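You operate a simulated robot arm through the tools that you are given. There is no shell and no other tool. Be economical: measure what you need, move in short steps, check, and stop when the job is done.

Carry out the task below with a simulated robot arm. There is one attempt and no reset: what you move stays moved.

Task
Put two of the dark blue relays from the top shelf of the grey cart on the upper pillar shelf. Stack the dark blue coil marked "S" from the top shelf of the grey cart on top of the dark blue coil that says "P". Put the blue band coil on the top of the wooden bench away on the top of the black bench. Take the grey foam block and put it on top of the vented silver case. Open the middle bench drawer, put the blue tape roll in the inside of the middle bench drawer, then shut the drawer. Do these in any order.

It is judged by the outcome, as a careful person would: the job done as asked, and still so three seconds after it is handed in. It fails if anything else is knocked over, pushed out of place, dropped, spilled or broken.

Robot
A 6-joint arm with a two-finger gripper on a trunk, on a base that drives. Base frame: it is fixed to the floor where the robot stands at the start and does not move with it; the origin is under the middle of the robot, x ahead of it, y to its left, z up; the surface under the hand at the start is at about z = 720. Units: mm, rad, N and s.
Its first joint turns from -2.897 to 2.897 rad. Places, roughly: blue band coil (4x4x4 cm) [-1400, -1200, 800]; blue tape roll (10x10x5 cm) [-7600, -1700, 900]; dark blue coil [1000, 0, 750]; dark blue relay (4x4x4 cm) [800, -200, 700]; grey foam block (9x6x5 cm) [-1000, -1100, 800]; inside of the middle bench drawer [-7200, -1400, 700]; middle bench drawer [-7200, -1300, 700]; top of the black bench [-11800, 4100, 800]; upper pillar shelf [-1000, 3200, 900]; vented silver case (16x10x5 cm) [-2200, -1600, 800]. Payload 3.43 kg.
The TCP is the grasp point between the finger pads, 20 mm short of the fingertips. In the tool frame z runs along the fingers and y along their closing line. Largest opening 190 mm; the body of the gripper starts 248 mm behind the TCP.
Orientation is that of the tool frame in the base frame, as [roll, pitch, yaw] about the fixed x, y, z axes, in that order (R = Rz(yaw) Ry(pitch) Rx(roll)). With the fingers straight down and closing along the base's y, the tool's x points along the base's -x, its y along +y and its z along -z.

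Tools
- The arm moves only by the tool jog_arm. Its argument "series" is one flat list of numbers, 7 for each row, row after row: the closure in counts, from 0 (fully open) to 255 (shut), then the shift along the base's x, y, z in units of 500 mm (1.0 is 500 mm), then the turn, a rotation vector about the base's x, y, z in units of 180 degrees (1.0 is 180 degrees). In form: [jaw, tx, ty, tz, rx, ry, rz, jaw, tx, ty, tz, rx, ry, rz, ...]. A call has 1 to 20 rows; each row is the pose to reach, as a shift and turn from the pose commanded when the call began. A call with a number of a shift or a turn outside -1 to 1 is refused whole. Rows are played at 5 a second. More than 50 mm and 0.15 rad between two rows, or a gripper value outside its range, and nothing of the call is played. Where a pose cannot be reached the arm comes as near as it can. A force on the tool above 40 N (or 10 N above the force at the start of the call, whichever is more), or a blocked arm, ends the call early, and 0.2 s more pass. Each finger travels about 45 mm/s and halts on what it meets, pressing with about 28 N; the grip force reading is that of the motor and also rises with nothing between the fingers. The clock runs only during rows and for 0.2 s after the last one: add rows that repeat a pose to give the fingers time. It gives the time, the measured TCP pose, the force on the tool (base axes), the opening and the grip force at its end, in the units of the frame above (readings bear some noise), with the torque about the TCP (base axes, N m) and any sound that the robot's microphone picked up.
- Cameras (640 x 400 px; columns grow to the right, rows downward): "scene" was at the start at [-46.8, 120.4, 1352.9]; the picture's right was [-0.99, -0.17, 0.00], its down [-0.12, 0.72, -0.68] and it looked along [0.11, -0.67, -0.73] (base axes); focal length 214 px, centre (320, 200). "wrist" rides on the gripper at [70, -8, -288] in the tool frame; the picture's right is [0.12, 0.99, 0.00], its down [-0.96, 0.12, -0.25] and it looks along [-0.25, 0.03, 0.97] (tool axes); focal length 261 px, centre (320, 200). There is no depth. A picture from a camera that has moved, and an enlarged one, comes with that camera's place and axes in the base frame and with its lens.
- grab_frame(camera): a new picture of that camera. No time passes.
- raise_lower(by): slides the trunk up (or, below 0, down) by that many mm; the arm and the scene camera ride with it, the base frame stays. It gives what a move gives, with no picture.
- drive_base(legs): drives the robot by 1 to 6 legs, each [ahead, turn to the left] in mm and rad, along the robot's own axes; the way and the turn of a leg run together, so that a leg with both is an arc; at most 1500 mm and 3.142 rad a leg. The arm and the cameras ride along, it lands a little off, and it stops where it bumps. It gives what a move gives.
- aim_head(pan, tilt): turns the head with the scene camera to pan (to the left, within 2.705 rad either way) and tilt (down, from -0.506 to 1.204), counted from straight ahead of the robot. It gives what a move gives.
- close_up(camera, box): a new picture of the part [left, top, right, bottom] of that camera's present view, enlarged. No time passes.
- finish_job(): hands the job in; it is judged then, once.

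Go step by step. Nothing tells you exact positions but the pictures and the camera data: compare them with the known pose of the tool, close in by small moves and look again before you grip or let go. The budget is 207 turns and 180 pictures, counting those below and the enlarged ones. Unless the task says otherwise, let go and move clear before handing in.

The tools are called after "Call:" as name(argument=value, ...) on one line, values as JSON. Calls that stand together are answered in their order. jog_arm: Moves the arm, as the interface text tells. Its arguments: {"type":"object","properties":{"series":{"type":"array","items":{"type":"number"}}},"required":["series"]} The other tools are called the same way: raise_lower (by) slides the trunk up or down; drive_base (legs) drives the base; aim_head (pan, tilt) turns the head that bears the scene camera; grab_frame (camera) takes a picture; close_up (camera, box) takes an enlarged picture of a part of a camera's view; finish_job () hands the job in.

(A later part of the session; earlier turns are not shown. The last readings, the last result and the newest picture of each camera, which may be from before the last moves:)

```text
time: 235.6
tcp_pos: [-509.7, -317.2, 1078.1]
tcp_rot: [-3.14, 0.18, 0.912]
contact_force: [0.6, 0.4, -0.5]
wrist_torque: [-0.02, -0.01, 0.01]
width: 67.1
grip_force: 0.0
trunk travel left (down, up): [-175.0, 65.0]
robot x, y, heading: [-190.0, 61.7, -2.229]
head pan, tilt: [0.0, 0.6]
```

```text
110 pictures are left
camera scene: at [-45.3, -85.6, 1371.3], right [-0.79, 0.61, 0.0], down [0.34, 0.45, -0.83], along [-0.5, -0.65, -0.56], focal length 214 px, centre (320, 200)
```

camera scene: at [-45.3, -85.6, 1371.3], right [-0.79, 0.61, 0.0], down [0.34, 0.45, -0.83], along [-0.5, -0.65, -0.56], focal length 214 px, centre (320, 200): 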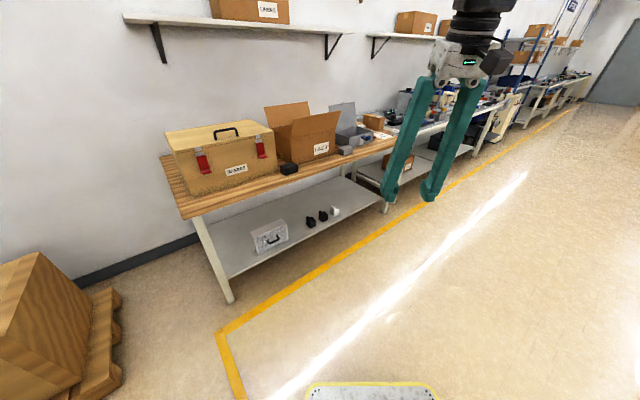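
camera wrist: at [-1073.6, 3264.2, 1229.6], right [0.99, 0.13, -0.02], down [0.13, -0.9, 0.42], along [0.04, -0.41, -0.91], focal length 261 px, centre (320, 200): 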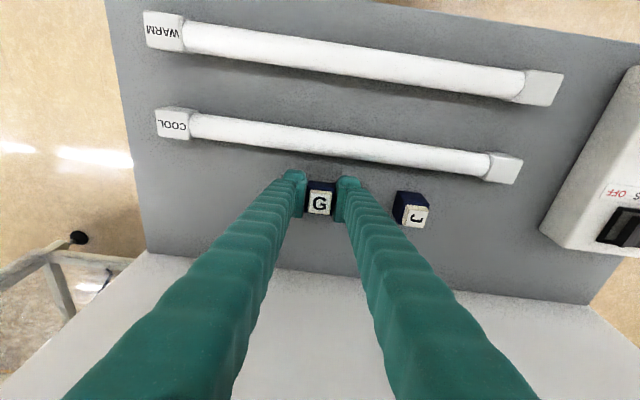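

Driving along the aisle to face the wooden bench near x=-1000.

Call:
drive_base(legs=[[0, -0.47], [880, 0], [0, 1.12]])

Call:
grab_frame(camera="scene")

Call:
grab_frame(camera="wrist")

```text
time: 244.6
tcp_pos: [-1008.0, -817.6, 1078.6]
tcp_rot: [-3.14, 0.18, 1.573]
contact_force: [-0.2, -0.8, 0.6]
wrist_torque: [0.01, 0.0, 0.03]
width: 67.2
grip_force: 0.0
trunk travel left (down, up): [-175.0, 65.0]
robot x, y, heading: [-984.9, -321.6, -1.564]
head pan, tilt: [0.0, 0.6]
```

```text
109 pictures are left
camera scene: at [-784.5, -349.6, 1371.3], right [-1.0, 0.0, 0.0], down [0.0, 0.56, -0.83], along [0.0, -0.83, -0.56], focal length 214 px, centre (320, 200)
```

scene: 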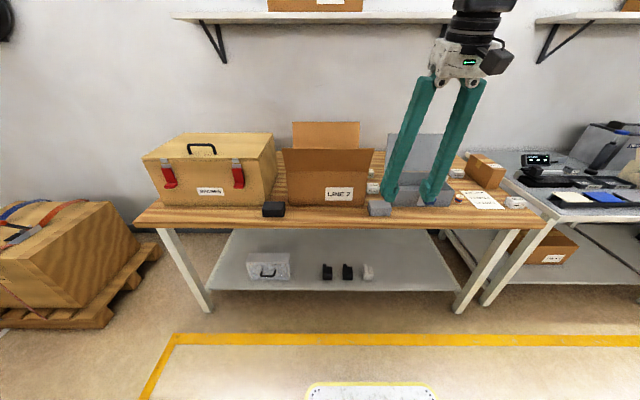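

```text
108 pictures are left
camera wrist: at [-1017.3, -695.8, 1347.6], right [0.99, 0.12, -0.02], down [0.12, -0.9, 0.41], along [0.03, -0.41, -0.91], focal length 261 px, centre (320, 200)
```

wrist: 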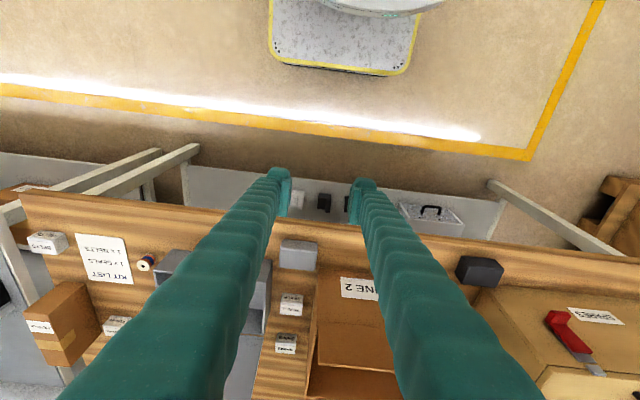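

The grey block sits near (-1035, -1065) and the small band coil near (-1400, -1140). Let me zoom to be sure of them.

Call:
close_up(camera="scene", box=[250, 120, 550, 260])

Call:
close_up(camera="wrist", box=[20, 210, 340, 380])

```text
2.13 times, centred on (400, 190) of scene
camera zoom: at [-784.5, -349.6, 1371.3], right [-1.0, 0.0, 0.0], down [0.0, 0.56, -0.83], along [0.0, -0.83, -0.56], focal length 458 px, centre (149, 221)
```

zoom: 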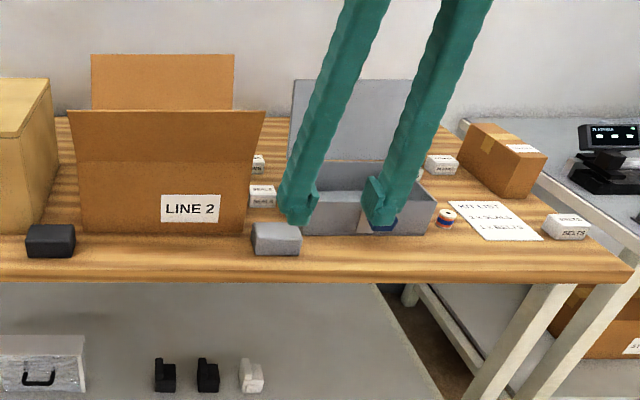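

```text
2.00 times, centred on (180, 295) of wrist
camera zoom: at [-1017.3, -695.8, 1347.6], right [0.99, 0.12, -0.02], down [0.12, -0.9, 0.41], along [0.03, -0.41, -0.91], focal length 521 px, centre (600, 10)
```

zoom: 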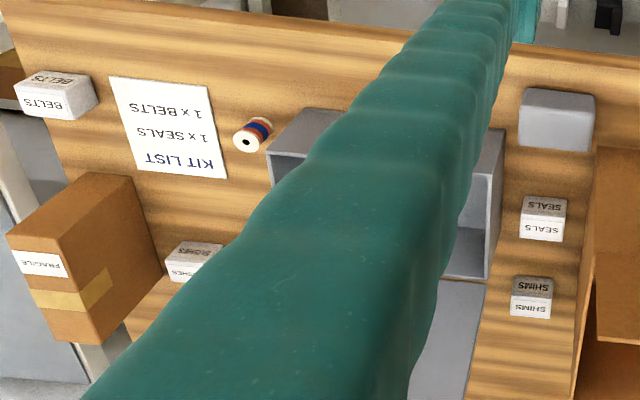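

Identified both. I'll grip the foam block front-to-back (hand turned 90°, camera to the -x side) to stay clear of the carton flap. Levelling and turning the hand now.

Call:
jog_arm(series=[100, 0, 0, 0, 0.0287, 0, 0, 100, 0, 0, 0, 0.0573, 0, 0, 100, -0.05, 0, 0.02, 0.0573, 0, 0])

Call:
jog_arm(series=[100, 0, -0.02, 0, 0, 0, 0.0455, 100, 0, -0.04, 0, 0, 0, 0.091, 100, 0, -0.06, 0, 0, 0, 0.1365, 100, 0, -0.08, 0, 0, 0, 0.182, 100, 0, -0.1, 0, 0, 0, 0.2275, 100, 0, -0.12, 0, 0, 0, 0.273, 100, 0, -0.14, 0, 0, 0, 0.3185, 100, 0, -0.16, 0, 0, 0, 0.364, 100, 0, -0.18, 0, 0, 0, 0.4095, 100, 0, -0.2, 0, 0, 0, 0.455, 100, 0, -0.22, 0, 0, 0, 0.5])

Call:
grab_frame(camera="wrist")

Call:
grab_frame(camera="scene")

```text
time: 245.4
tcp_pos: [-1033.8, -816.3, 1088.6]
tcp_rot: [-3.14, -0.002, 1.573]
contact_force: [-0.1, 0.0, -0.9]
wrist_torque: [0.02, 0.0, 0.03]
width: 115.4
grip_force: 0.0
trunk travel left (down, up): [-175.0, 65.0]
robot x, y, heading: [-985.5, -320.8, -1.568]
head pan, tilt: [0.0, 0.6]
```

```text
time: 247.8
tcp_pos: [-1033.9, -926.5, 1088.6]
tcp_rot: [-3.14, -0.001, -3.139]
contact_force: [0.3, 1.2, 0.1]
wrist_torque: [-0.04, -0.02, 0.0]
width: 115.5
grip_force: 0.1
trunk travel left (down, up): [-175.0, 65.0]
robot x, y, heading: [-980.0, -320.3, -1.565]
head pan, tilt: [0.0, 0.6]
```

```text
105 pictures are left
camera wrist: at [-1104.4, -934.7, 1375.4], right [-0.12, 0.99, 0.0], down [0.96, 0.12, 0.25], along [0.24, 0.03, -0.97], focal length 261 px, centre (320, 200)
```

wrist: 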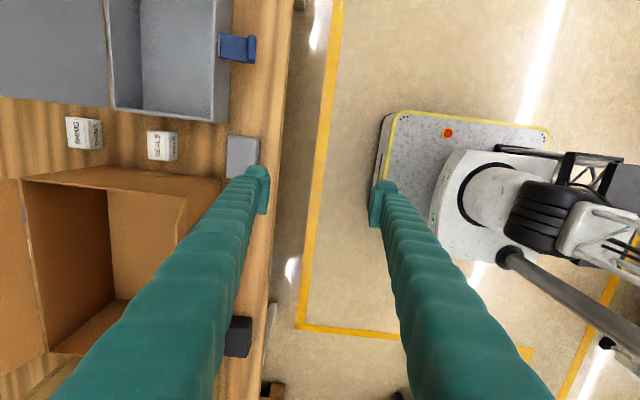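

```text
104 pictures are left
camera scene: at [-784.6, -349.5, 1371.3], right [-1.0, 0.0, 0.0], down [0.0, 0.56, -0.83], along [0.0, -0.83, -0.56], focal length 214 px, centre (320, 200)
```

scene: 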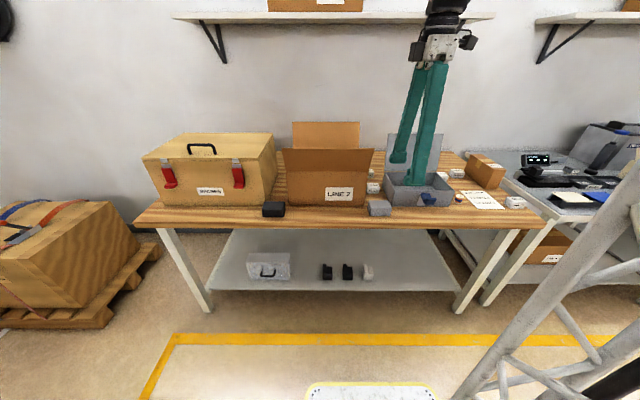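

Block centre about (-1047, -1082). Moving above it.

Call:
jog_arm(series=[100, -0.007, -0.08, 0, 0, 0, 0, 100, -0.014, -0.16, 0, 0, 0, 0, 100, -0.02, -0.24, 0, 0, 0, 0, 100, -0.026, -0.31, 0, 0, 0, 0, 100, -0.026, -0.31, -0.09, 0, 0, 0, 100, -0.026, -0.31, -0.18, 0, 0, 0, 100, -0.026, -0.31, -0.24, 0, 0, 0])

Call:
grab_frame(camera="wrist")

Call:
close_up(camera="scene", box=[320, 100, 480, 240])

```text
time: 249.4
tcp_pos: [-1048.4, -1081.4, 969.0]
tcp_rot: [-3.139, 0.0, -3.139]
contact_force: [0.8, -0.1, 0.0]
wrist_torque: [-0.09, -0.01, -0.01]
width: 115.9
grip_force: 0.1
trunk travel left (down, up): [-175.0, 65.0]
robot x, y, heading: [-982.5, -323.7, -1.567]
head pan, tilt: [0.0, 0.6]
```

```text
103 pictures are left
camera wrist: at [-1118.1, -1089.8, 1256.0], right [-0.12, 0.99, 0.0], down [0.96, 0.12, 0.25], along [0.24, 0.03, -0.97], focal length 261 px, centre (320, 200)
```

wrist: 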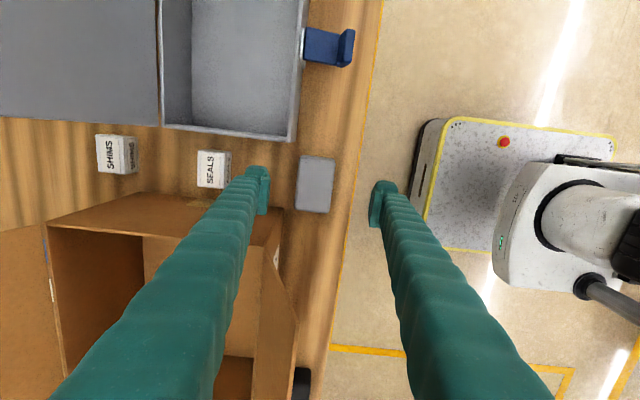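

```text
2.86 times, centred on (400, 170) of scene
camera zoom: at [-784.6, -349.6, 1371.3], right [-1.0, 0.0, 0.0], down [0.0, 0.56, -0.83], along [0.0, -0.83, -0.56], focal length 613 px, centre (91, 286)
```

zoom: 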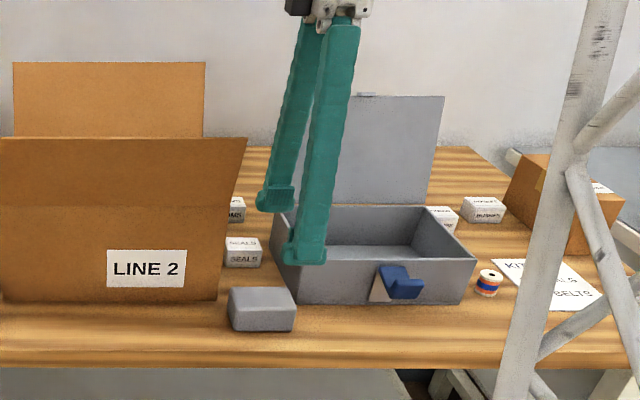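

Block top ≈ z 855. Lowering to grip at z≈836 with a small correction.

Call:
jog_arm(series=[100, 0.008, -0.01, -0.09, 0, 0, 0, 100, 0.008, -0.01, -0.18, 0, 0, 0, 100, 0.008, -0.01, -0.23, 0, 0, 0, 100, 0.008, -0.01, -0.264, 0, 0, 0, 100, 0.008, -0.01, -0.264, 0, 0, 0])

Call:
close_up(camera="wrist", box=[220, 120, 420, 245])

Call:
close_up(camera="scene", box=[320, 130, 440, 240])

```text
time: 250.6
tcp_pos: [-1043.7, -1087.1, 836.3]
tcp_rot: [-3.141, -0.001, -3.139]
contact_force: [0.0, -0.4, 0.0]
wrist_torque: [0.01, 0.01, -0.03]
width: 115.7
grip_force: 0.1
trunk travel left (down, up): [-175.0, 65.0]
robot x, y, heading: [-983.8, -317.8, -1.568]
head pan, tilt: [0.0, 0.6]
```

```text
3.20 times, centred on (320, 182) of wrist
camera zoom: at [-1113.6, -1094.5, 1122.6], right [-0.12, 0.99, 0.0], down [0.96, 0.12, 0.25], along [0.24, 0.03, -0.97], focal length 834 px, centre (320, 256)
```

zoom: 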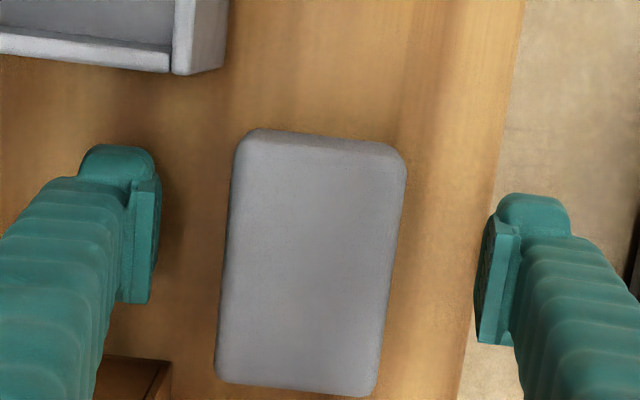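

```text
3.64 times, centred on (380, 185) of scene
camera zoom: at [-784.6, -349.7, 1371.3], right [-1.0, 0.0, 0.0], down [0.0, 0.56, -0.83], along [0.0, -0.83, -0.56], focal length 780 px, centre (102, 254)
```

zoom: 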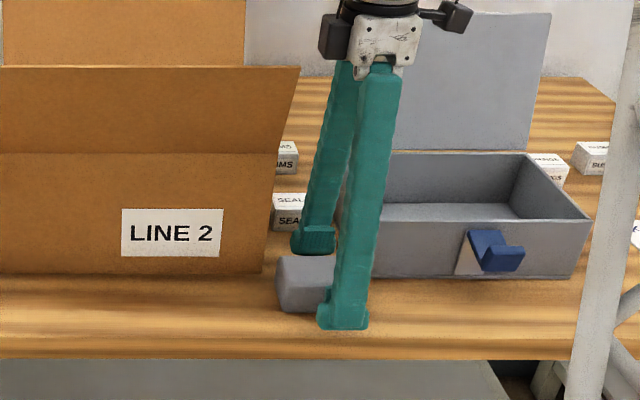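

Fingers straddle the block well. Closing.

Call:
jog_arm(series=[150, 0.006, 0, -0.006, 0, 0, 0, 200, 0.006, 0, -0.006, 0, 0, 0, 215, 0.006, 0, -0.006, 0, 0, 0, 215, 0.006, 0, -0.006, 0, 0, 0, 215, 0.006, 0, -0.006, 0, 0, 0, 215, 0.006, 0, -0.006, 0, 0, 0])

Call:
close_up(camera="wrist", box=[220, 120, 420, 245])

```text
time: 252.0
tcp_pos: [-1040.6, -1086.9, 833.2]
tcp_rot: [-3.141, -0.002, -3.14]
contact_force: [1.0, -0.4, 0.0]
wrist_torque: [0.0, 0.0, -0.02]
width: 58.3
grip_force: 27.8
trunk travel left (down, up): [-175.0, 65.0]
robot x, y, heading: [-983.0, -324.5, -1.568]
head pan, tilt: [0.0, 0.6]
```

```text
3.20 times, centred on (320, 182) of wrist
camera zoom: at [-1110.5, -1094.7, 1119.6], right [-0.12, 0.99, 0.0], down [0.96, 0.12, 0.25], along [0.24, 0.03, -0.97], focal length 834 px, centre (320, 256)
```

zoom: 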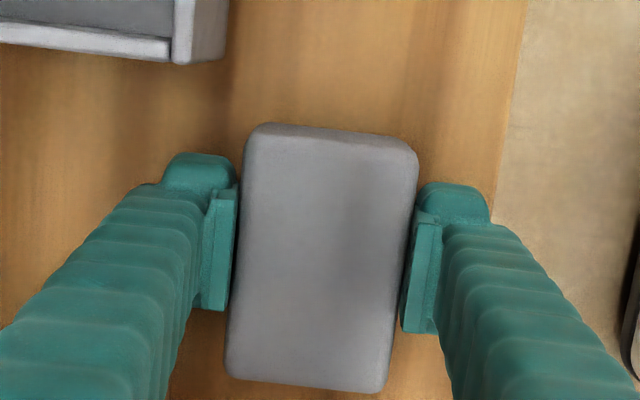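

Foam held. Lifting, retracting and driving over to the next bench.

Call:
jog_arm(series=[215, 0, 0, 0.09, 0, 0, 0, 215, 0, 0, 0.18, 0, 0, 0, 215, 0, 0, 0.27, 0, 0, 0, 215, 0, 0, 0.36, 0, 0, 0, 215, 0, 0, 0.45, 0, 0, 0, 215, 0, 0, 0.52, 0, 0, 0, 215, 0, 0.09, 0.52, 0, 0, 0, 215, 0, 0.18, 0.52, 0, 0, 0, 215, 0.02, 0.27, 0.52, 0, 0, 0, 215, 0.04, 0.36, 0.52, 0, 0, 0, 215, 0.06, 0.45, 0.52, 0, 0, 0, 215, 0.08, 0.52, 0.52, 0, 0, 0])

Call:
drive_base(legs=[[0, -1.57], [1200, 0], [0, 1.57]])

Call:
grab_frame(camera="scene")

Call:
grab_frame(camera="wrist")

```text
time: 254.6
tcp_pos: [-1001.0, -825.1, 1095.7]
tcp_rot: [-3.141, -0.001, -3.141]
contact_force: [-0.5, -0.8, -1.5]
wrist_torque: [0.17, -0.01, 0.01]
width: 58.4
grip_force: 27.6
trunk travel left (down, up): [-175.0, 65.0]
robot x, y, heading: [-981.1, -326.9, -1.563]
head pan, tilt: [0.0, 0.6]
```

```text
time: 268.8
tcp_pos: [-2222.5, -800.4, 1093.7]
tcp_rot: [3.14, -0.002, 3.113]
contact_force: [0.0, 0.8, -0.5]
wrist_torque: [0.0, -0.02, 0.02]
width: 58.6
grip_force: 28.0
trunk travel left (down, up): [-175.0, 65.0]
robot x, y, heading: [-2187.4, -300.6, -1.595]
head pan, tilt: [0.0, 0.6]
```

```text
98 pictures are left
camera scene: at [-1991.6, -333.2, 1371.3], right [-1.0, 0.03, 0.0], down [0.01, 0.56, -0.83], along [-0.02, -0.82, -0.56], focal length 214 px, centre (320, 200)
```

scene: 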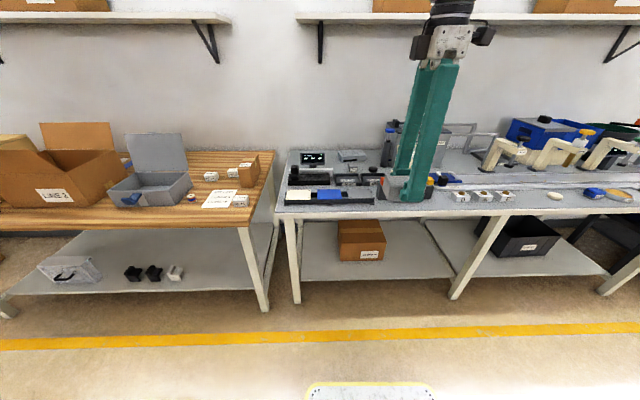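

```text
97 pictures are left
camera wrist: at [-2292.6, -807.1, 1380.9], right [-0.09, 1.0, 0.0], down [0.97, 0.09, 0.25], along [0.25, 0.02, -0.97], focal length 261 px, centre (320, 200)
```

wrist: 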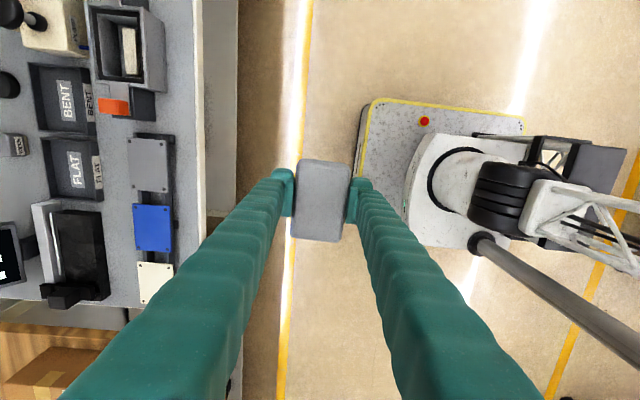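

A grey flat box near the back, around (-2226, -1593), is likely the vented case. Zooming.

Call:
close_up(camera="scene", box=[275, 120, 435, 220])

Call:
close_up(camera="wrist", box=[0, 100, 200, 310])

```text
4.00 times, centred on (355, 170) of scene
camera zoom: at [-1991.6, -333.2, 1371.3], right [-1.0, 0.03, 0.0], down [0.01, 0.56, -0.83], along [-0.02, -0.82, -0.56], focal length 858 px, centre (180, 320)
```

zoom: 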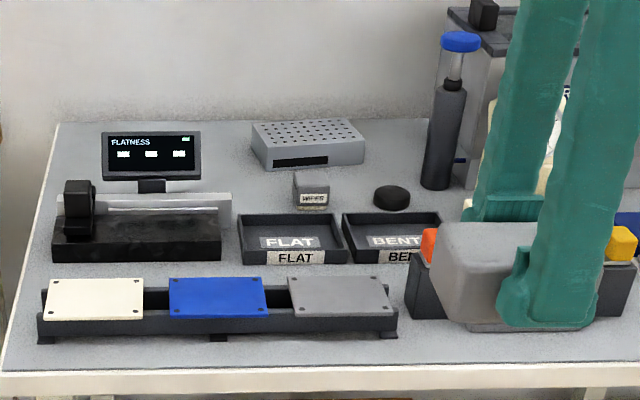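

```text
1.90 times, centred on (100, 205) of wrist
camera zoom: at [-2292.6, -807.1, 1380.9], right [-0.09, 1.0, 0.0], down [0.97, 0.09, 0.25], along [0.25, 0.02, -0.97], focal length 496 px, centre (739, 190)
```

zoom: 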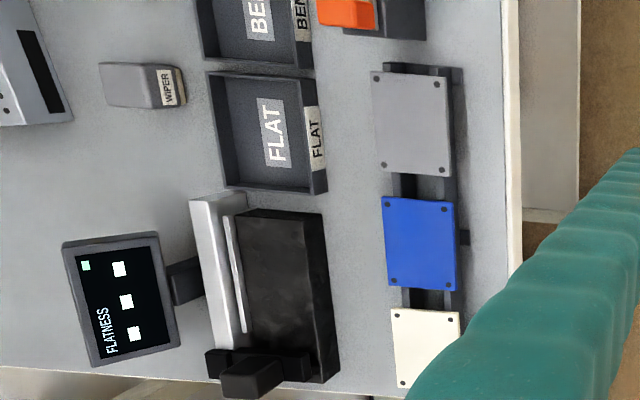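

The vented silver case is at the back near (-2224, -1619). I'll drive 400 mm closer to have it within reach, with the block held high.

Call:
drive_base(legs=[[390, 0]])

Call:
grab_frame(camera="scene")

Call:
grab_frame(camera="wrist")

```text
time: 271.2
tcp_pos: [-2230.5, -1194.2, 1094.8]
tcp_rot: [-3.141, -0.003, 3.117]
contact_force: [-0.2, 0.0, -0.7]
wrist_torque: [-0.02, 0.0, -0.02]
width: 58.2
grip_force: 27.9
trunk travel left (down, up): [-175.0, 65.0]
robot x, y, heading: [-2202.3, -692.7, -1.595]
head pan, tilt: [0.0, 0.6]
```

```text
94 pictures are left
camera scene: at [-2000.7, -724.6, 1371.3], right [-1.0, 0.02, 0.0], down [0.01, 0.56, -0.83], along [-0.02, -0.82, -0.56], focal length 214 px, centre (320, 200)
```

scene: 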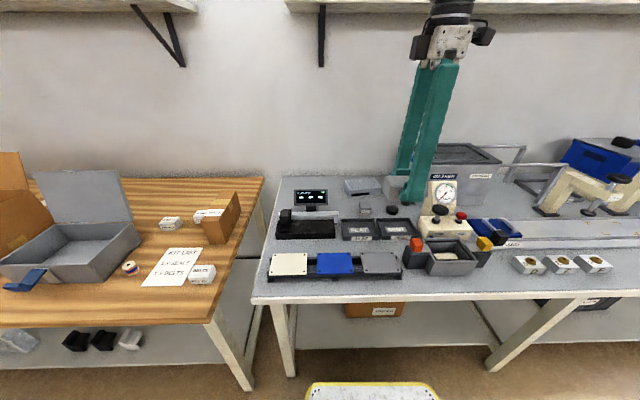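

```text
93 pictures are left
camera wrist: at [-2300.3, -1199.3, 1381.0], right [-0.09, 1.0, 0.0], down [0.96, 0.09, 0.25], along [0.25, 0.02, -0.97], focal length 261 px, centre (320, 200)
```

wrist: 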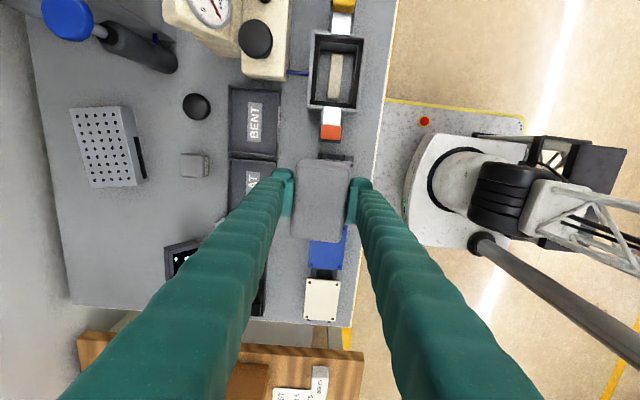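

Case centre ≈ (-2228, -1620), turned about 8°. Moving the block over it, at height.

Call:
jog_arm(series=[215, 0, -0.094, 0, 0, 0, 0.01, 215, 0, -0.188, 0, 0, 0, 0.02, 215, 0, -0.282, 0, 0, 0, 0.03, 215, 0, -0.376, 0, 0, 0, 0.04, 215, 0, -0.47, 0, 0, 0, 0.0446, 215, 0.002, -0.564, 0, 0, 0, 0.0446, 215, 0.004, -0.658, 0, 0, 0, 0.0446, 215, 0.005, -0.752, 0, 0, 0, 0.0446, 215, 0.005, -0.846, 0, 0, 0, 0.0446, 215, 0.005, -0.85, 0, 0, 0, 0.0446])

Call:
grab_frame(camera="wrist")

Call:
close_up(camera="scene", box=[280, 80, 480, 280])

```text
time: 273.6
tcp_pos: [-2231.1, -1570.9, 1107.9]
tcp_rot: [-3.119, -0.006, -3.029]
contact_force: [0.6, -10.0, -18.3]
wrist_torque: [2.43, 0.02, -0.01]
width: 58.5
grip_force: 27.8
trunk travel left (down, up): [-175.0, 65.0]
robot x, y, heading: [-2196.9, -629.1, -1.594]
head pan, tilt: [0.0, 0.6]
stopped in row 10: the arm was blocked; the commanded pose is now the measured one
```

```text
92 pictures are left
camera wrist: at [-2299.1, -1580.1, 1394.5], right [-0.23, 0.97, -0.02], down [0.94, 0.23, 0.24], along [0.24, 0.03, -0.97], focal length 261 px, centre (320, 200)
```

wrist: 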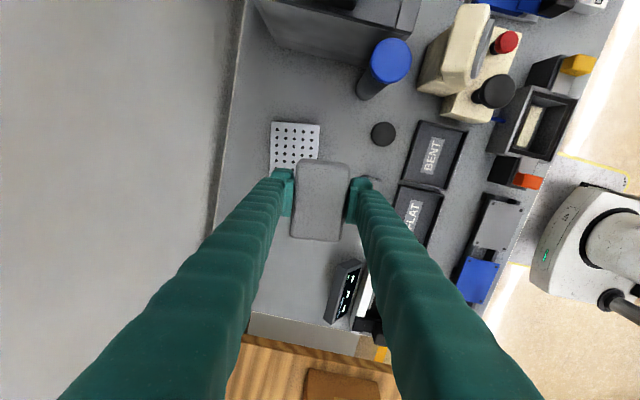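

```text
2.00 times, centred on (380, 180) of scene
camera zoom: at [-1995.5, -541.0, 1397.1], right [-1.0, 0.03, 0.0], down [0.01, 0.49, -0.87], along [-0.02, -0.87, -0.49], focal length 429 px, centre (200, 240)
```

zoom: 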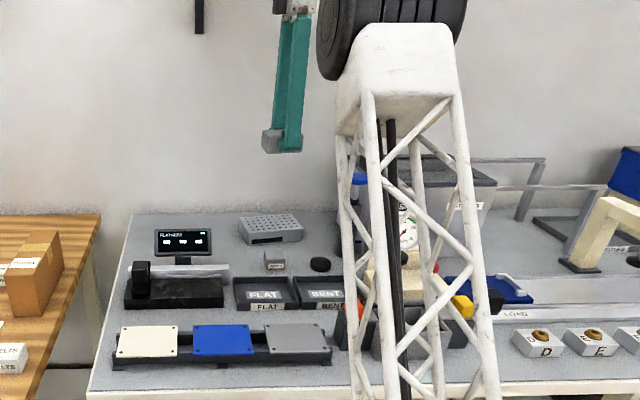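

The arm got blocked (probably its wrist against the wall shelf) and the robot was pushed back. I'll retreat at once and look.

Call:
jog_arm(series=[215, 0, 0.04, 0, 0, 0, 0, 215, 0, 0.1, 0, 0, 0, 0, 215, 0, 0.18, 0, 0, 0, 0, 215, 0, 0.26, 0, 0, 0, 0, 215, 0, 0.34, 0, 0, 0, 0])

Call:
aim_head(pan=0, tilt=0.1)

Call:
grab_frame(camera="scene")

```text
time: 274.0
tcp_pos: [-2229.1, -1639.4, 913.2]
tcp_rot: [2.997, 0.016, -3.029]
contact_force: [0.1, 3.3, 6.0]
wrist_torque: [-1.04, 0.19, 0.04]
width: 58.6
grip_force: 27.6
trunk travel left (down, up): [-175.0, 65.0]
robot x, y, heading: [-2192.9, -587.7, -1.604]
head pan, tilt: [0.0, 0.6]
stopped in row 1: the arm was blocked; the commanded pose is now the measured one
```

```text
time: 274.9
tcp_pos: [-2235.1, -1655.2, 932.9]
tcp_rot: [3.009, 0.016, -3.032]
contact_force: [0.6, -2.2, -2.8]
wrist_torque: [0.72, -0.06, 0.04]
width: 59.1
grip_force: 27.8
trunk travel left (down, up): [-175.0, 65.0]
robot x, y, heading: [-2195.5, -601.5, -1.604]
head pan, tilt: [0.0, 0.099]
```

```text
90 pictures are left
camera scene: at [-1999.4, -687.1, 1422.4], right [-1.0, 0.03, 0.0], down [0.0, 0.13, -0.99], along [-0.03, -0.99, -0.13], focal length 214 px, centre (320, 200)
```

scene: 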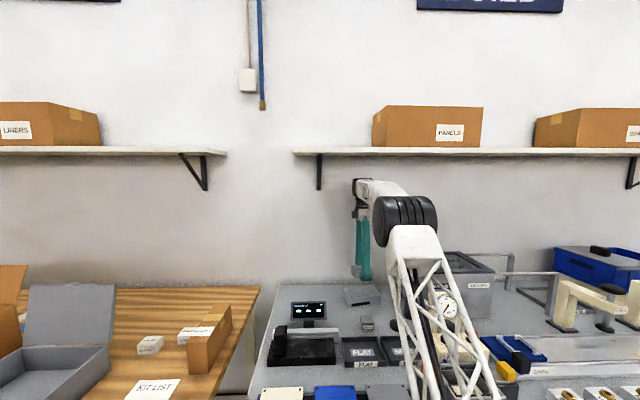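

The robot is level again but was shoved back ~90 mm; the hand now hangs beneath the wall shelf, over the case. Checking the state with fresh readings and pictures.

Call:
jog_arm(series=[215, 0, 0, 0, 0, 0, 0])

Call:
grab_frame(camera="wrist")

Call:
close_up(camera="scene", box=[280, 90, 520, 370])

```text
time: 275.3
tcp_pos: [-2232.9, -1629.4, 945.4]
tcp_rot: [3.023, 0.013, -3.032]
contact_force: [-0.6, -5.2, -9.0]
wrist_torque: [1.56, -0.02, -0.01]
width: 59.3
grip_force: 28.0
trunk travel left (down, up): [-175.0, 65.0]
robot x, y, heading: [-2197.8, -599.6, -1.603]
head pan, tilt: [0.0, 0.099]
```

```text
89 pictures are left
camera wrist: at [-2302.3, -1678.8, 1229.2], right [-0.23, 0.97, 0.11], down [0.94, 0.19, 0.27], along [0.24, 0.17, -0.96], focal length 261 px, centre (320, 200)
```

wrist: 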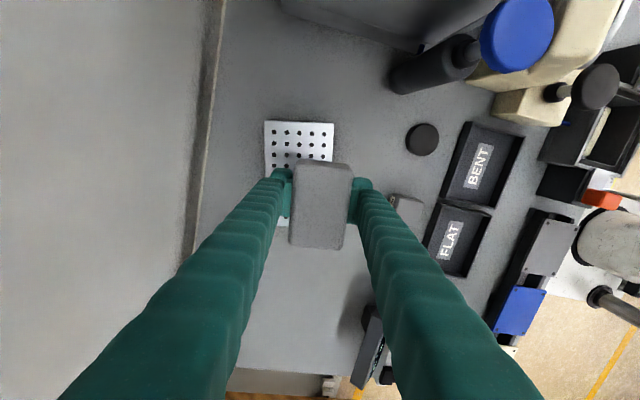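

```text
1.43 times, centred on (400, 230) of scene
camera zoom: at [-1997.8, -645.7, 1417.3], right [-1.0, 0.03, 0.0], down [0.0, 0.1, -0.99], along [-0.03, -0.99, -0.1], focal length 306 px, centre (206, 157)
```

zoom: 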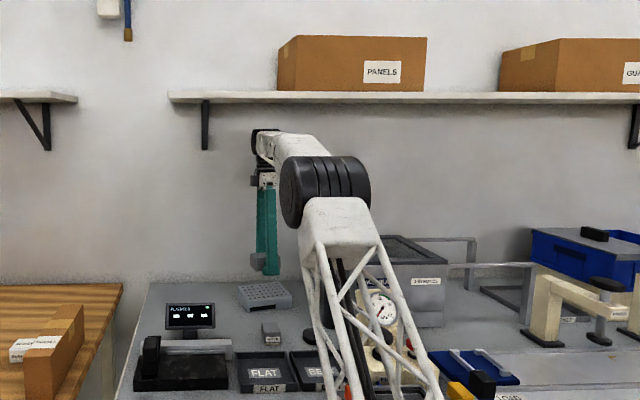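

It is settling. Waiting a moment for steady readings.

Call:
jog_arm(series=[215, 0, 0, 0, 0, 0, 0, 215, 0, 0, 0, 0, 0, 0, 215, 0, 0, 0, 0, 0, 0, 215, 0, 0, 0, 0, 0, 0])

Call:
grab_frame(camera="scene")

```text
time: 276.3
tcp_pos: [-2233.3, -1628.3, 957.1]
tcp_rot: [3.036, 0.015, -3.032]
contact_force: [0.4, 0.4, -0.2]
wrist_torque: [0.0, 0.01, 0.03]
width: 59.1
grip_force: 28.1
trunk travel left (down, up): [-175.0, 65.0]
robot x, y, heading: [-2196.6, -600.5, -1.603]
head pan, tilt: [0.0, 0.099]
```

```text
87 pictures are left
camera scene: at [-1997.8, -639.6, 1417.5], right [-1.0, 0.03, 0.0], down [0.0, 0.1, -0.99], along [-0.03, -0.99, -0.1], focal length 214 px, centre (320, 200)
```

scene: 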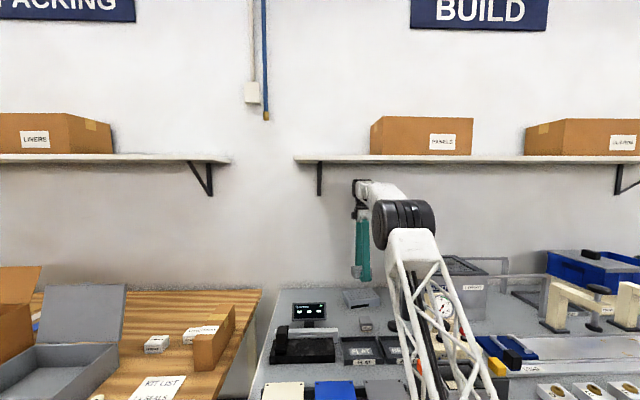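

Settled and free of contact. I'll level the hand and pull it back 80 mm at this low height (staying below the wall shelf), then bring the base 80 mm closer.

Call:
jog_arm(series=[215, 0, 0.04, 0, -0.01, -0.001, 0, 215, 0, 0.08, 0, -0.022, -0.0024, 0, 215, 0, 0.12, 0, -0.0333, -0.0037, 0, 215, 0, 0.16, 0, -0.0333, -0.0037, 0, 215, 0, 0.16, 0, -0.0333, -0.0037, 0])

Call:
grab_frame(camera="scene")

```text
time: 277.5
tcp_pos: [-2234.5, -1549.2, 956.9]
tcp_rot: [3.14, 0.014, -3.029]
contact_force: [-1.3, 0.1, 0.6]
wrist_torque: [0.0, -0.01, 0.03]
width: 59.1
grip_force: 27.9
trunk travel left (down, up): [-175.0, 65.0]
robot x, y, heading: [-2197.8, -601.0, -1.6]
head pan, tilt: [0.0, 0.099]
```

```text
86 pictures are left
camera scene: at [-1997.8, -639.5, 1417.5], right [-1.0, 0.03, 0.0], down [0.0, 0.1, -1.0], along [-0.03, -0.99, -0.1], focal length 214 px, centre (320, 200)
```

scene: 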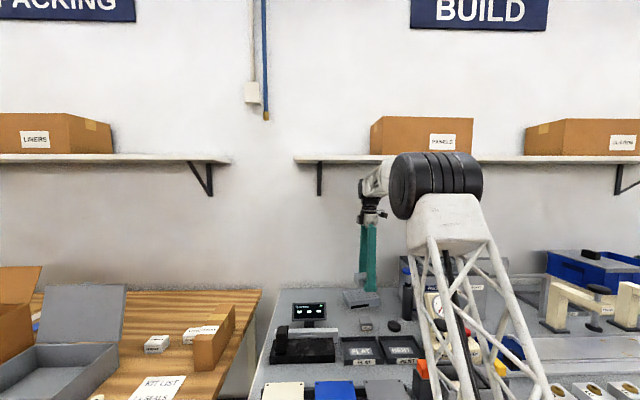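

Wrist top is about 530 mm above the TCP, so the earlier bump was with the wall shelf. I'll lower to 915 first, then bring the base 70 mm forward and check.

Call:
jog_arm(series=[215, 0, 0, -0.04, 0, 0, 0, 215, 0, 0, -0.08, 0, 0, 0])

Call:
drive_base(legs=[[70, 0]])

Call:
aim_head(pan=0, tilt=0.5)

Call:
grab_frame(camera="wrist")

Call:
close_up(camera="scene", box=[300, 100, 460, 240])

```text
time: 278.1
tcp_pos: [-2232.5, -1549.3, 915.6]
tcp_rot: [3.142, 0.016, -3.029]
contact_force: [0.2, -0.7, 0.4]
wrist_torque: [-0.06, 0.02, 0.02]
width: 59.2
grip_force: 28.0
trunk travel left (down, up): [-175.0, 65.0]
robot x, y, heading: [-2192.6, -601.6, -1.603]
head pan, tilt: [0.0, 0.099]
```

```text
time: 279.1
tcp_pos: [-2235.6, -1616.9, 915.7]
tcp_rot: [-3.141, 0.014, -3.031]
contact_force: [-0.6, -0.5, -0.7]
wrist_torque: [0.01, 0.01, 0.0]
width: 59.3
grip_force: 28.0
trunk travel left (down, up): [-175.0, 65.0]
robot x, y, heading: [-2198.8, -670.2, -1.602]
head pan, tilt: [0.0, 0.099]
```

```text
time: 280.0
tcp_pos: [-2235.3, -1617.6, 914.5]
tcp_rot: [3.141, 0.013, -3.031]
contact_force: [0.5, -0.3, -1.3]
wrist_torque: [-0.02, -0.01, -0.01]
width: 59.3
grip_force: 27.9
trunk travel left (down, up): [-175.0, 65.0]
robot x, y, heading: [-2195.3, -669.2, -1.597]
head pan, tilt: [0.0, 0.499]
```

```text
85 pictures are left
camera wrist: at [-2309.2, -1634.0, 1201.3], right [-0.23, 0.97, 0.0], down [0.94, 0.22, 0.26], along [0.25, 0.06, -0.97], focal length 261 px, centre (320, 200)
```

wrist: 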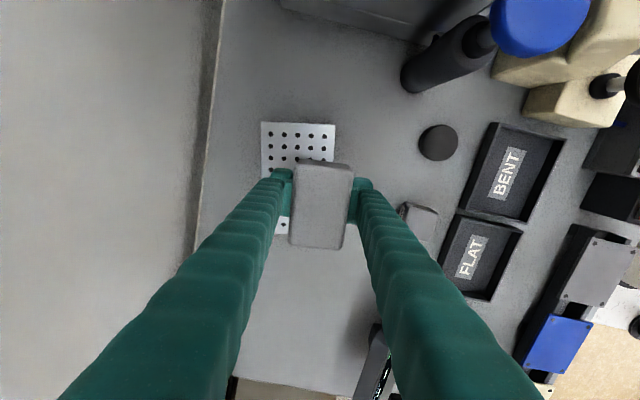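

```text
2.86 times, centred on (380, 170) of scene
camera zoom: at [-2000.0, -707.2, 1380.5], right [-1.0, 0.03, 0.0], down [0.01, 0.48, -0.88], along [-0.03, -0.88, -0.48], focal length 613 px, centre (149, 286)
```

zoom: 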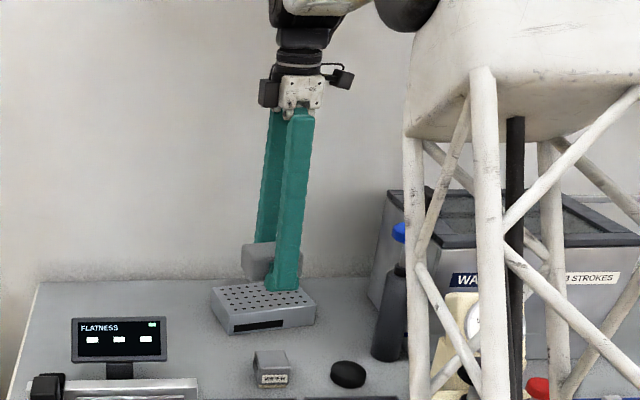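

Block needs to go ~17 mm farther back. Shifting and lowering gently onto the case.

Call:
jog_arm(series=[215, 0.003, -0.018, 0, 0, 0, 0, 215, 0.005, -0.035, 0, 0, 0, 0, 215, 0.005, -0.035, -0.03, 0, 0, 0, 215, 0.005, -0.035, -0.046, 0, 0, 0])

Call:
close_up(camera="scene", box=[320, 150, 420, 220])

Call:
grab_frame(camera="wrist")

```text
time: 281.0
tcp_pos: [-2233.5, -1636.3, 892.5]
tcp_rot: [-3.142, 0.014, -3.028]
contact_force: [0.4, 0.5, -0.1]
wrist_torque: [-0.04, -0.02, 0.01]
width: 59.3
grip_force: 27.3
trunk travel left (down, up): [-175.0, 65.0]
robot x, y, heading: [-2200.5, -669.0, -1.598]
head pan, tilt: [0.0, 0.499]
```

```text
5.71 times, centred on (370, 185) of scene
camera zoom: at [-2000.0, -707.2, 1380.4], right [-1.0, 0.03, 0.0], down [0.01, 0.48, -0.88], along [-0.03, -0.88, -0.48], focal length 1226 px, centre (34, 286)
```

zoom: 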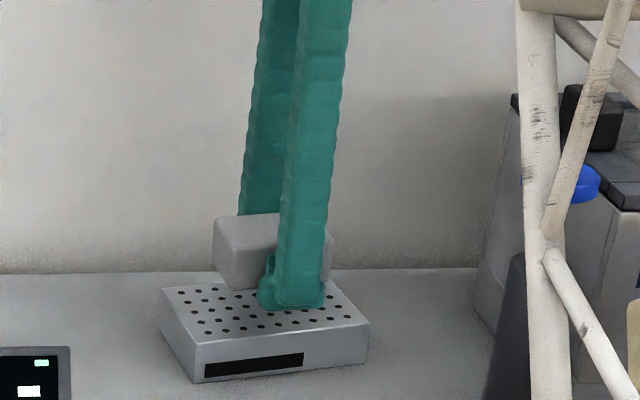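

```text
82 pictures are left
camera wrist: at [-2307.6, -1651.7, 1178.0], right [-0.23, 0.97, 0.0], down [0.94, 0.22, 0.26], along [0.25, 0.06, -0.97], focal length 261 px, centre (320, 200)
```

wrist: 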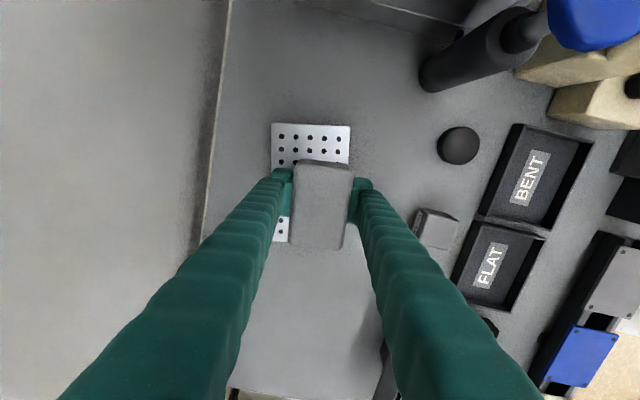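

Nearly centred; 5 mm more back, then lower to contact.

Call:
jog_arm(series=[215, -0.002, -0.01, -0.008, 0, 0, 0, 215, -0.002, -0.01, -0.014, 0, 0, 0, 215, -0.002, -0.01, -0.018, 0, 0, 0, 215, -0.002, -0.01, -0.022, 0, 0, 0])

Call:
close_up(camera="scene", box=[320, 150, 420, 220])

```text
time: 282.0
tcp_pos: [-2234.2, -1641.5, 881.3]
tcp_rot: [3.141, 0.014, -3.029]
contact_force: [-0.4, -0.8, -0.7]
wrist_torque: [0.0, -0.02, 0.0]
width: 59.3
grip_force: 28.5
trunk travel left (down, up): [-175.0, 65.0]
robot x, y, heading: [-2197.0, -668.0, -1.601]
head pan, tilt: [0.0, 0.499]
```

```text
5.71 times, centred on (370, 185) of scene
camera zoom: at [-2000.0, -707.2, 1380.4], right [-1.0, 0.03, 0.0], down [0.01, 0.48, -0.88], along [-0.03, -0.88, -0.48], focal length 1226 px, centre (34, 286)
```

zoom: 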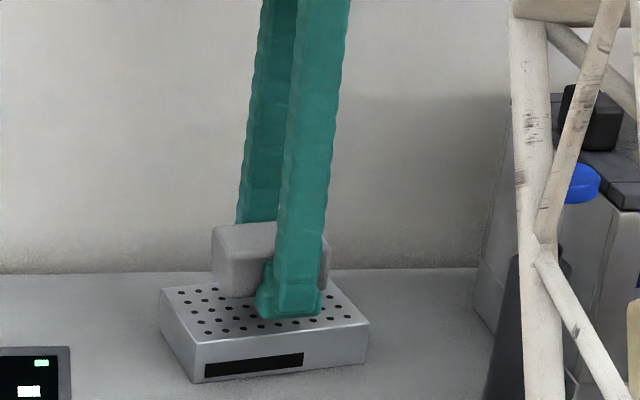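

Still above; continuing down in small steps.

Call:
jog_arm(series=[215, 0, 0, -0.005, 0, 0, 0, 215, 0, 0, -0.01, 0, 0, 0, 215, 0, 0, -0.015, 0, 0, 0])

Call:
close_up(camera="scene", box=[340, 160, 390, 200])

```text
time: 282.8
tcp_pos: [-2234.7, -1640.8, 875.0]
tcp_rot: [-3.14, 0.013, -3.032]
contact_force: [-0.1, -0.1, 0.3]
wrist_torque: [-0.02, 0.02, 0.0]
width: 59.3
grip_force: 28.3
trunk travel left (down, up): [-175.0, 65.0]
robot x, y, heading: [-2193.3, -670.5, -1.595]
head pan, tilt: [0.0, 0.499]
```

```text
10.00 times, centred on (365, 180) of scene
camera zoom: at [-2000.0, -707.2, 1380.4], right [-1.0, 0.03, 0.0], down [0.01, 0.48, -0.88], along [-0.03, -0.88, -0.48], focal length 2145 px, centre (-130, 400)
```

zoom: 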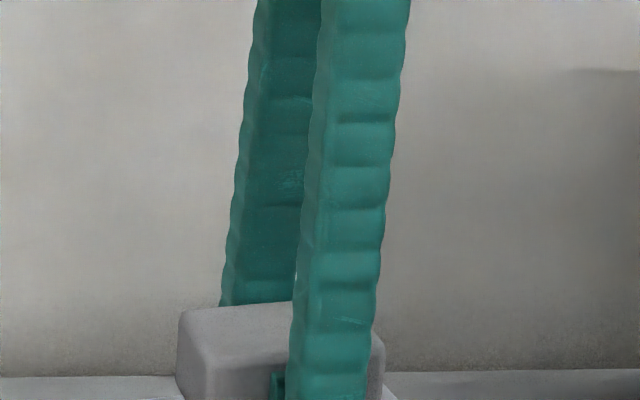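

Call:
jog_arm(series=[215, 0, 0, -0.005, 0, 0, 0, 215, 0, 0, -0.01, 0, 0, 0])

Call:
close_up(camera="scene", box=[335, 180, 395, 225])

```text
time: 283.4
tcp_pos: [-2233.8, -1641.3, 869.4]
tcp_rot: [-3.141, 0.014, -3.03]
contact_force: [-0.6, -0.4, -0.6]
wrist_torque: [-0.01, 0.0, -0.05]
width: 59.1
grip_force: 28.4
trunk travel left (down, up): [-175.0, 65.0]
robot x, y, heading: [-2200.5, -672.8, -1.598]
head pan, tilt: [0.0, 0.499]
```

```text
8.89 times, centred on (365, 202) of scene
camera zoom: at [-2000.0, -707.2, 1380.4], right [-1.0, 0.03, 0.0], down [0.01, 0.48, -0.88], along [-0.03, -0.88, -0.48], focal length 1906 px, centre (-80, 178)
```

zoom: 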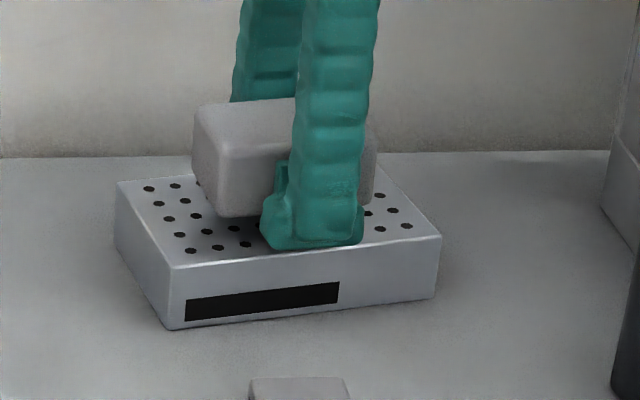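

Call:
jog_arm(series=[215, 0, 0, -0.004, 0, 0, 0, 215, 0, 0, -0.008, 0, 0, 0, 215, 0, 0, -0.012, 0, 0, 0])

Call:
close_up(camera="scene", box=[335, 180, 395, 225])

```text
time: 284.2
tcp_pos: [-2234.5, -1639.4, 863.0]
tcp_rot: [-3.141, 0.015, -3.029]
contact_force: [-1.0, -0.2, -2.0]
wrist_torque: [0.01, 0.0, -0.03]
width: 59.4
grip_force: 28.1
trunk travel left (down, up): [-175.0, 65.0]
robot x, y, heading: [-2197.6, -668.2, -1.604]
head pan, tilt: [0.0, 0.499]
```

```text
8.89 times, centred on (365, 202) of scene
camera zoom: at [-2000.0, -707.2, 1380.4], right [-1.0, 0.03, 0.0], down [0.01, 0.48, -0.88], along [-0.03, -0.88, -0.48], focal length 1906 px, centre (-80, 178)
```

zoom: 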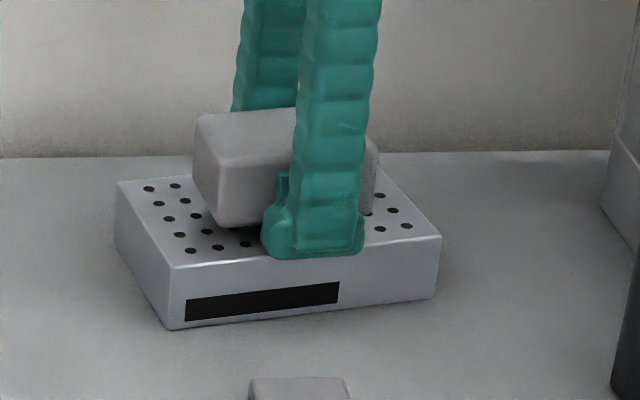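

Call:
jog_arm(series=[215, 0, 0, -0.004, 0, 0, 0, 215, 0, 0, -0.008, 0, 0, 0, 215, 0, 0, -0.012, 0, 0, 0, 215, 0, 0, -0.016, 0, 0, 0])

Call:
close_up(camera="scene", box=[335, 180, 395, 225])

Call:
grab_frame(camera="wrist")

```text
time: 285.2
tcp_pos: [-2234.5, -1640.7, 861.3]
tcp_rot: [-3.135, 0.012, -3.03]
contact_force: [-0.2, 5.9, 19.6]
wrist_torque: [0.59, -0.01, -0.03]
width: 59.3
grip_force: 27.9
trunk travel left (down, up): [-175.0, 65.0]
robot x, y, heading: [-2197.4, -673.1, -1.597]
head pan, tilt: [0.0, 0.499]
stopped in row 4: the force on the tool passed its limit at 44 N (the readings are from after the stop); the commanded pose is now the measured one
```

```text
8.89 times, centred on (365, 202) of scene
camera zoom: at [-2000.0, -706.3, 1380.3], right [-1.0, 0.03, 0.0], down [0.01, 0.48, -0.88], along [-0.03, -0.88, -0.48], focal length 1906 px, centre (-80, 178)
```

zoom: 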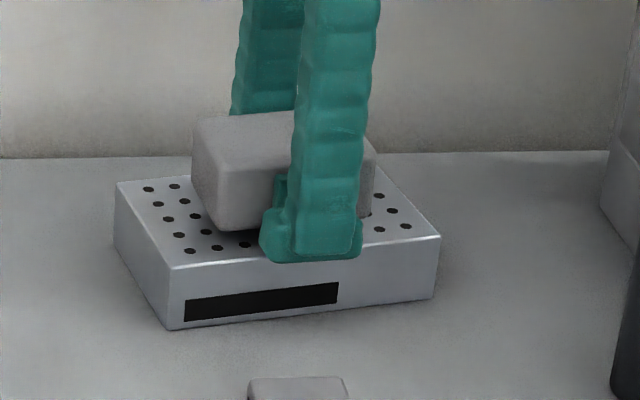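

```text
76 pictures are left
camera wrist: at [-2307.9, -1654.8, 1147.1], right [-0.23, 0.97, -0.01], down [0.94, 0.22, 0.26], along [0.25, 0.05, -0.97], focal length 261 px, centre (320, 200)
```

wrist: 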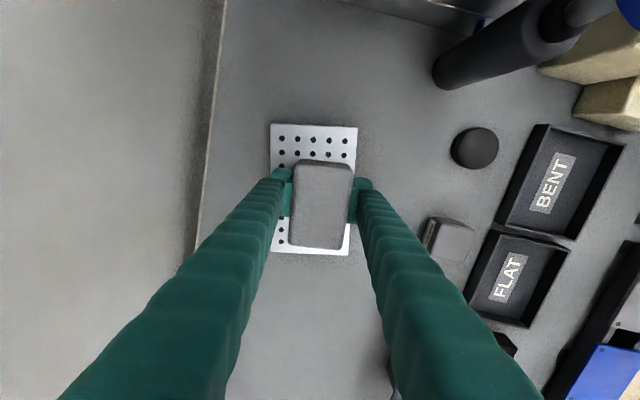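

The block rests on the case, inside its outline. Releasing, lifting a little, and retreating low under the wall shelf before rising.

Call:
jog_arm(series=[215, 0, 0, 0.003, 0, 0, 0, 195, 0, 0, 0.003, 0, 0, 0, 180, 0, 0, 0.003, 0, 0, 0, 165, 0, 0, 0.003, 0, 0, 0, 150, 0, 0, 0.003, 0, 0, 0, 150, 0, 0, 0.003, 0, 0, 0, 150, 0, 0, 0.06, 0, 0, 0, 150, 0, 0, 0.12, 0, 0, 0, 150, 0, 0.06, 0.14, 0, 0, 0, 150, 0, 0.15, 0.15, 0, 0, 0, 150, 0, 0.24, 0.15, 0, 0, 0, 150, 0, 0.33, 0.16, 0, 0, 0, 150, 0, 0.42, 0.17, 0, 0, 0])

Call:
close_up(camera="scene", box=[300, 130, 460, 250])

```text
time: 288.0
tcp_pos: [-2236.0, -1433.1, 943.8]
tcp_rot: [-3.138, 0.014, -3.033]
contact_force: [1.1, 0.0, -1.4]
wrist_torque: [0.21, -0.02, 0.02]
width: 78.4
grip_force: 0.0
trunk travel left (down, up): [-175.0, 65.0]
robot x, y, heading: [-2197.6, -668.7, -1.602]
head pan, tilt: [0.0, 0.499]
```

```text
3.33 times, centred on (380, 190) of scene
camera zoom: at [-2000.0, -708.1, 1380.4], right [-1.0, 0.03, 0.0], down [0.01, 0.48, -0.88], along [-0.03, -0.88, -0.48], focal length 715 px, centre (120, 233)
```

zoom: 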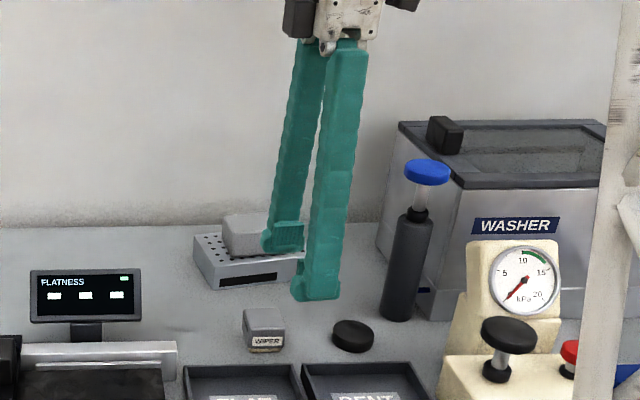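

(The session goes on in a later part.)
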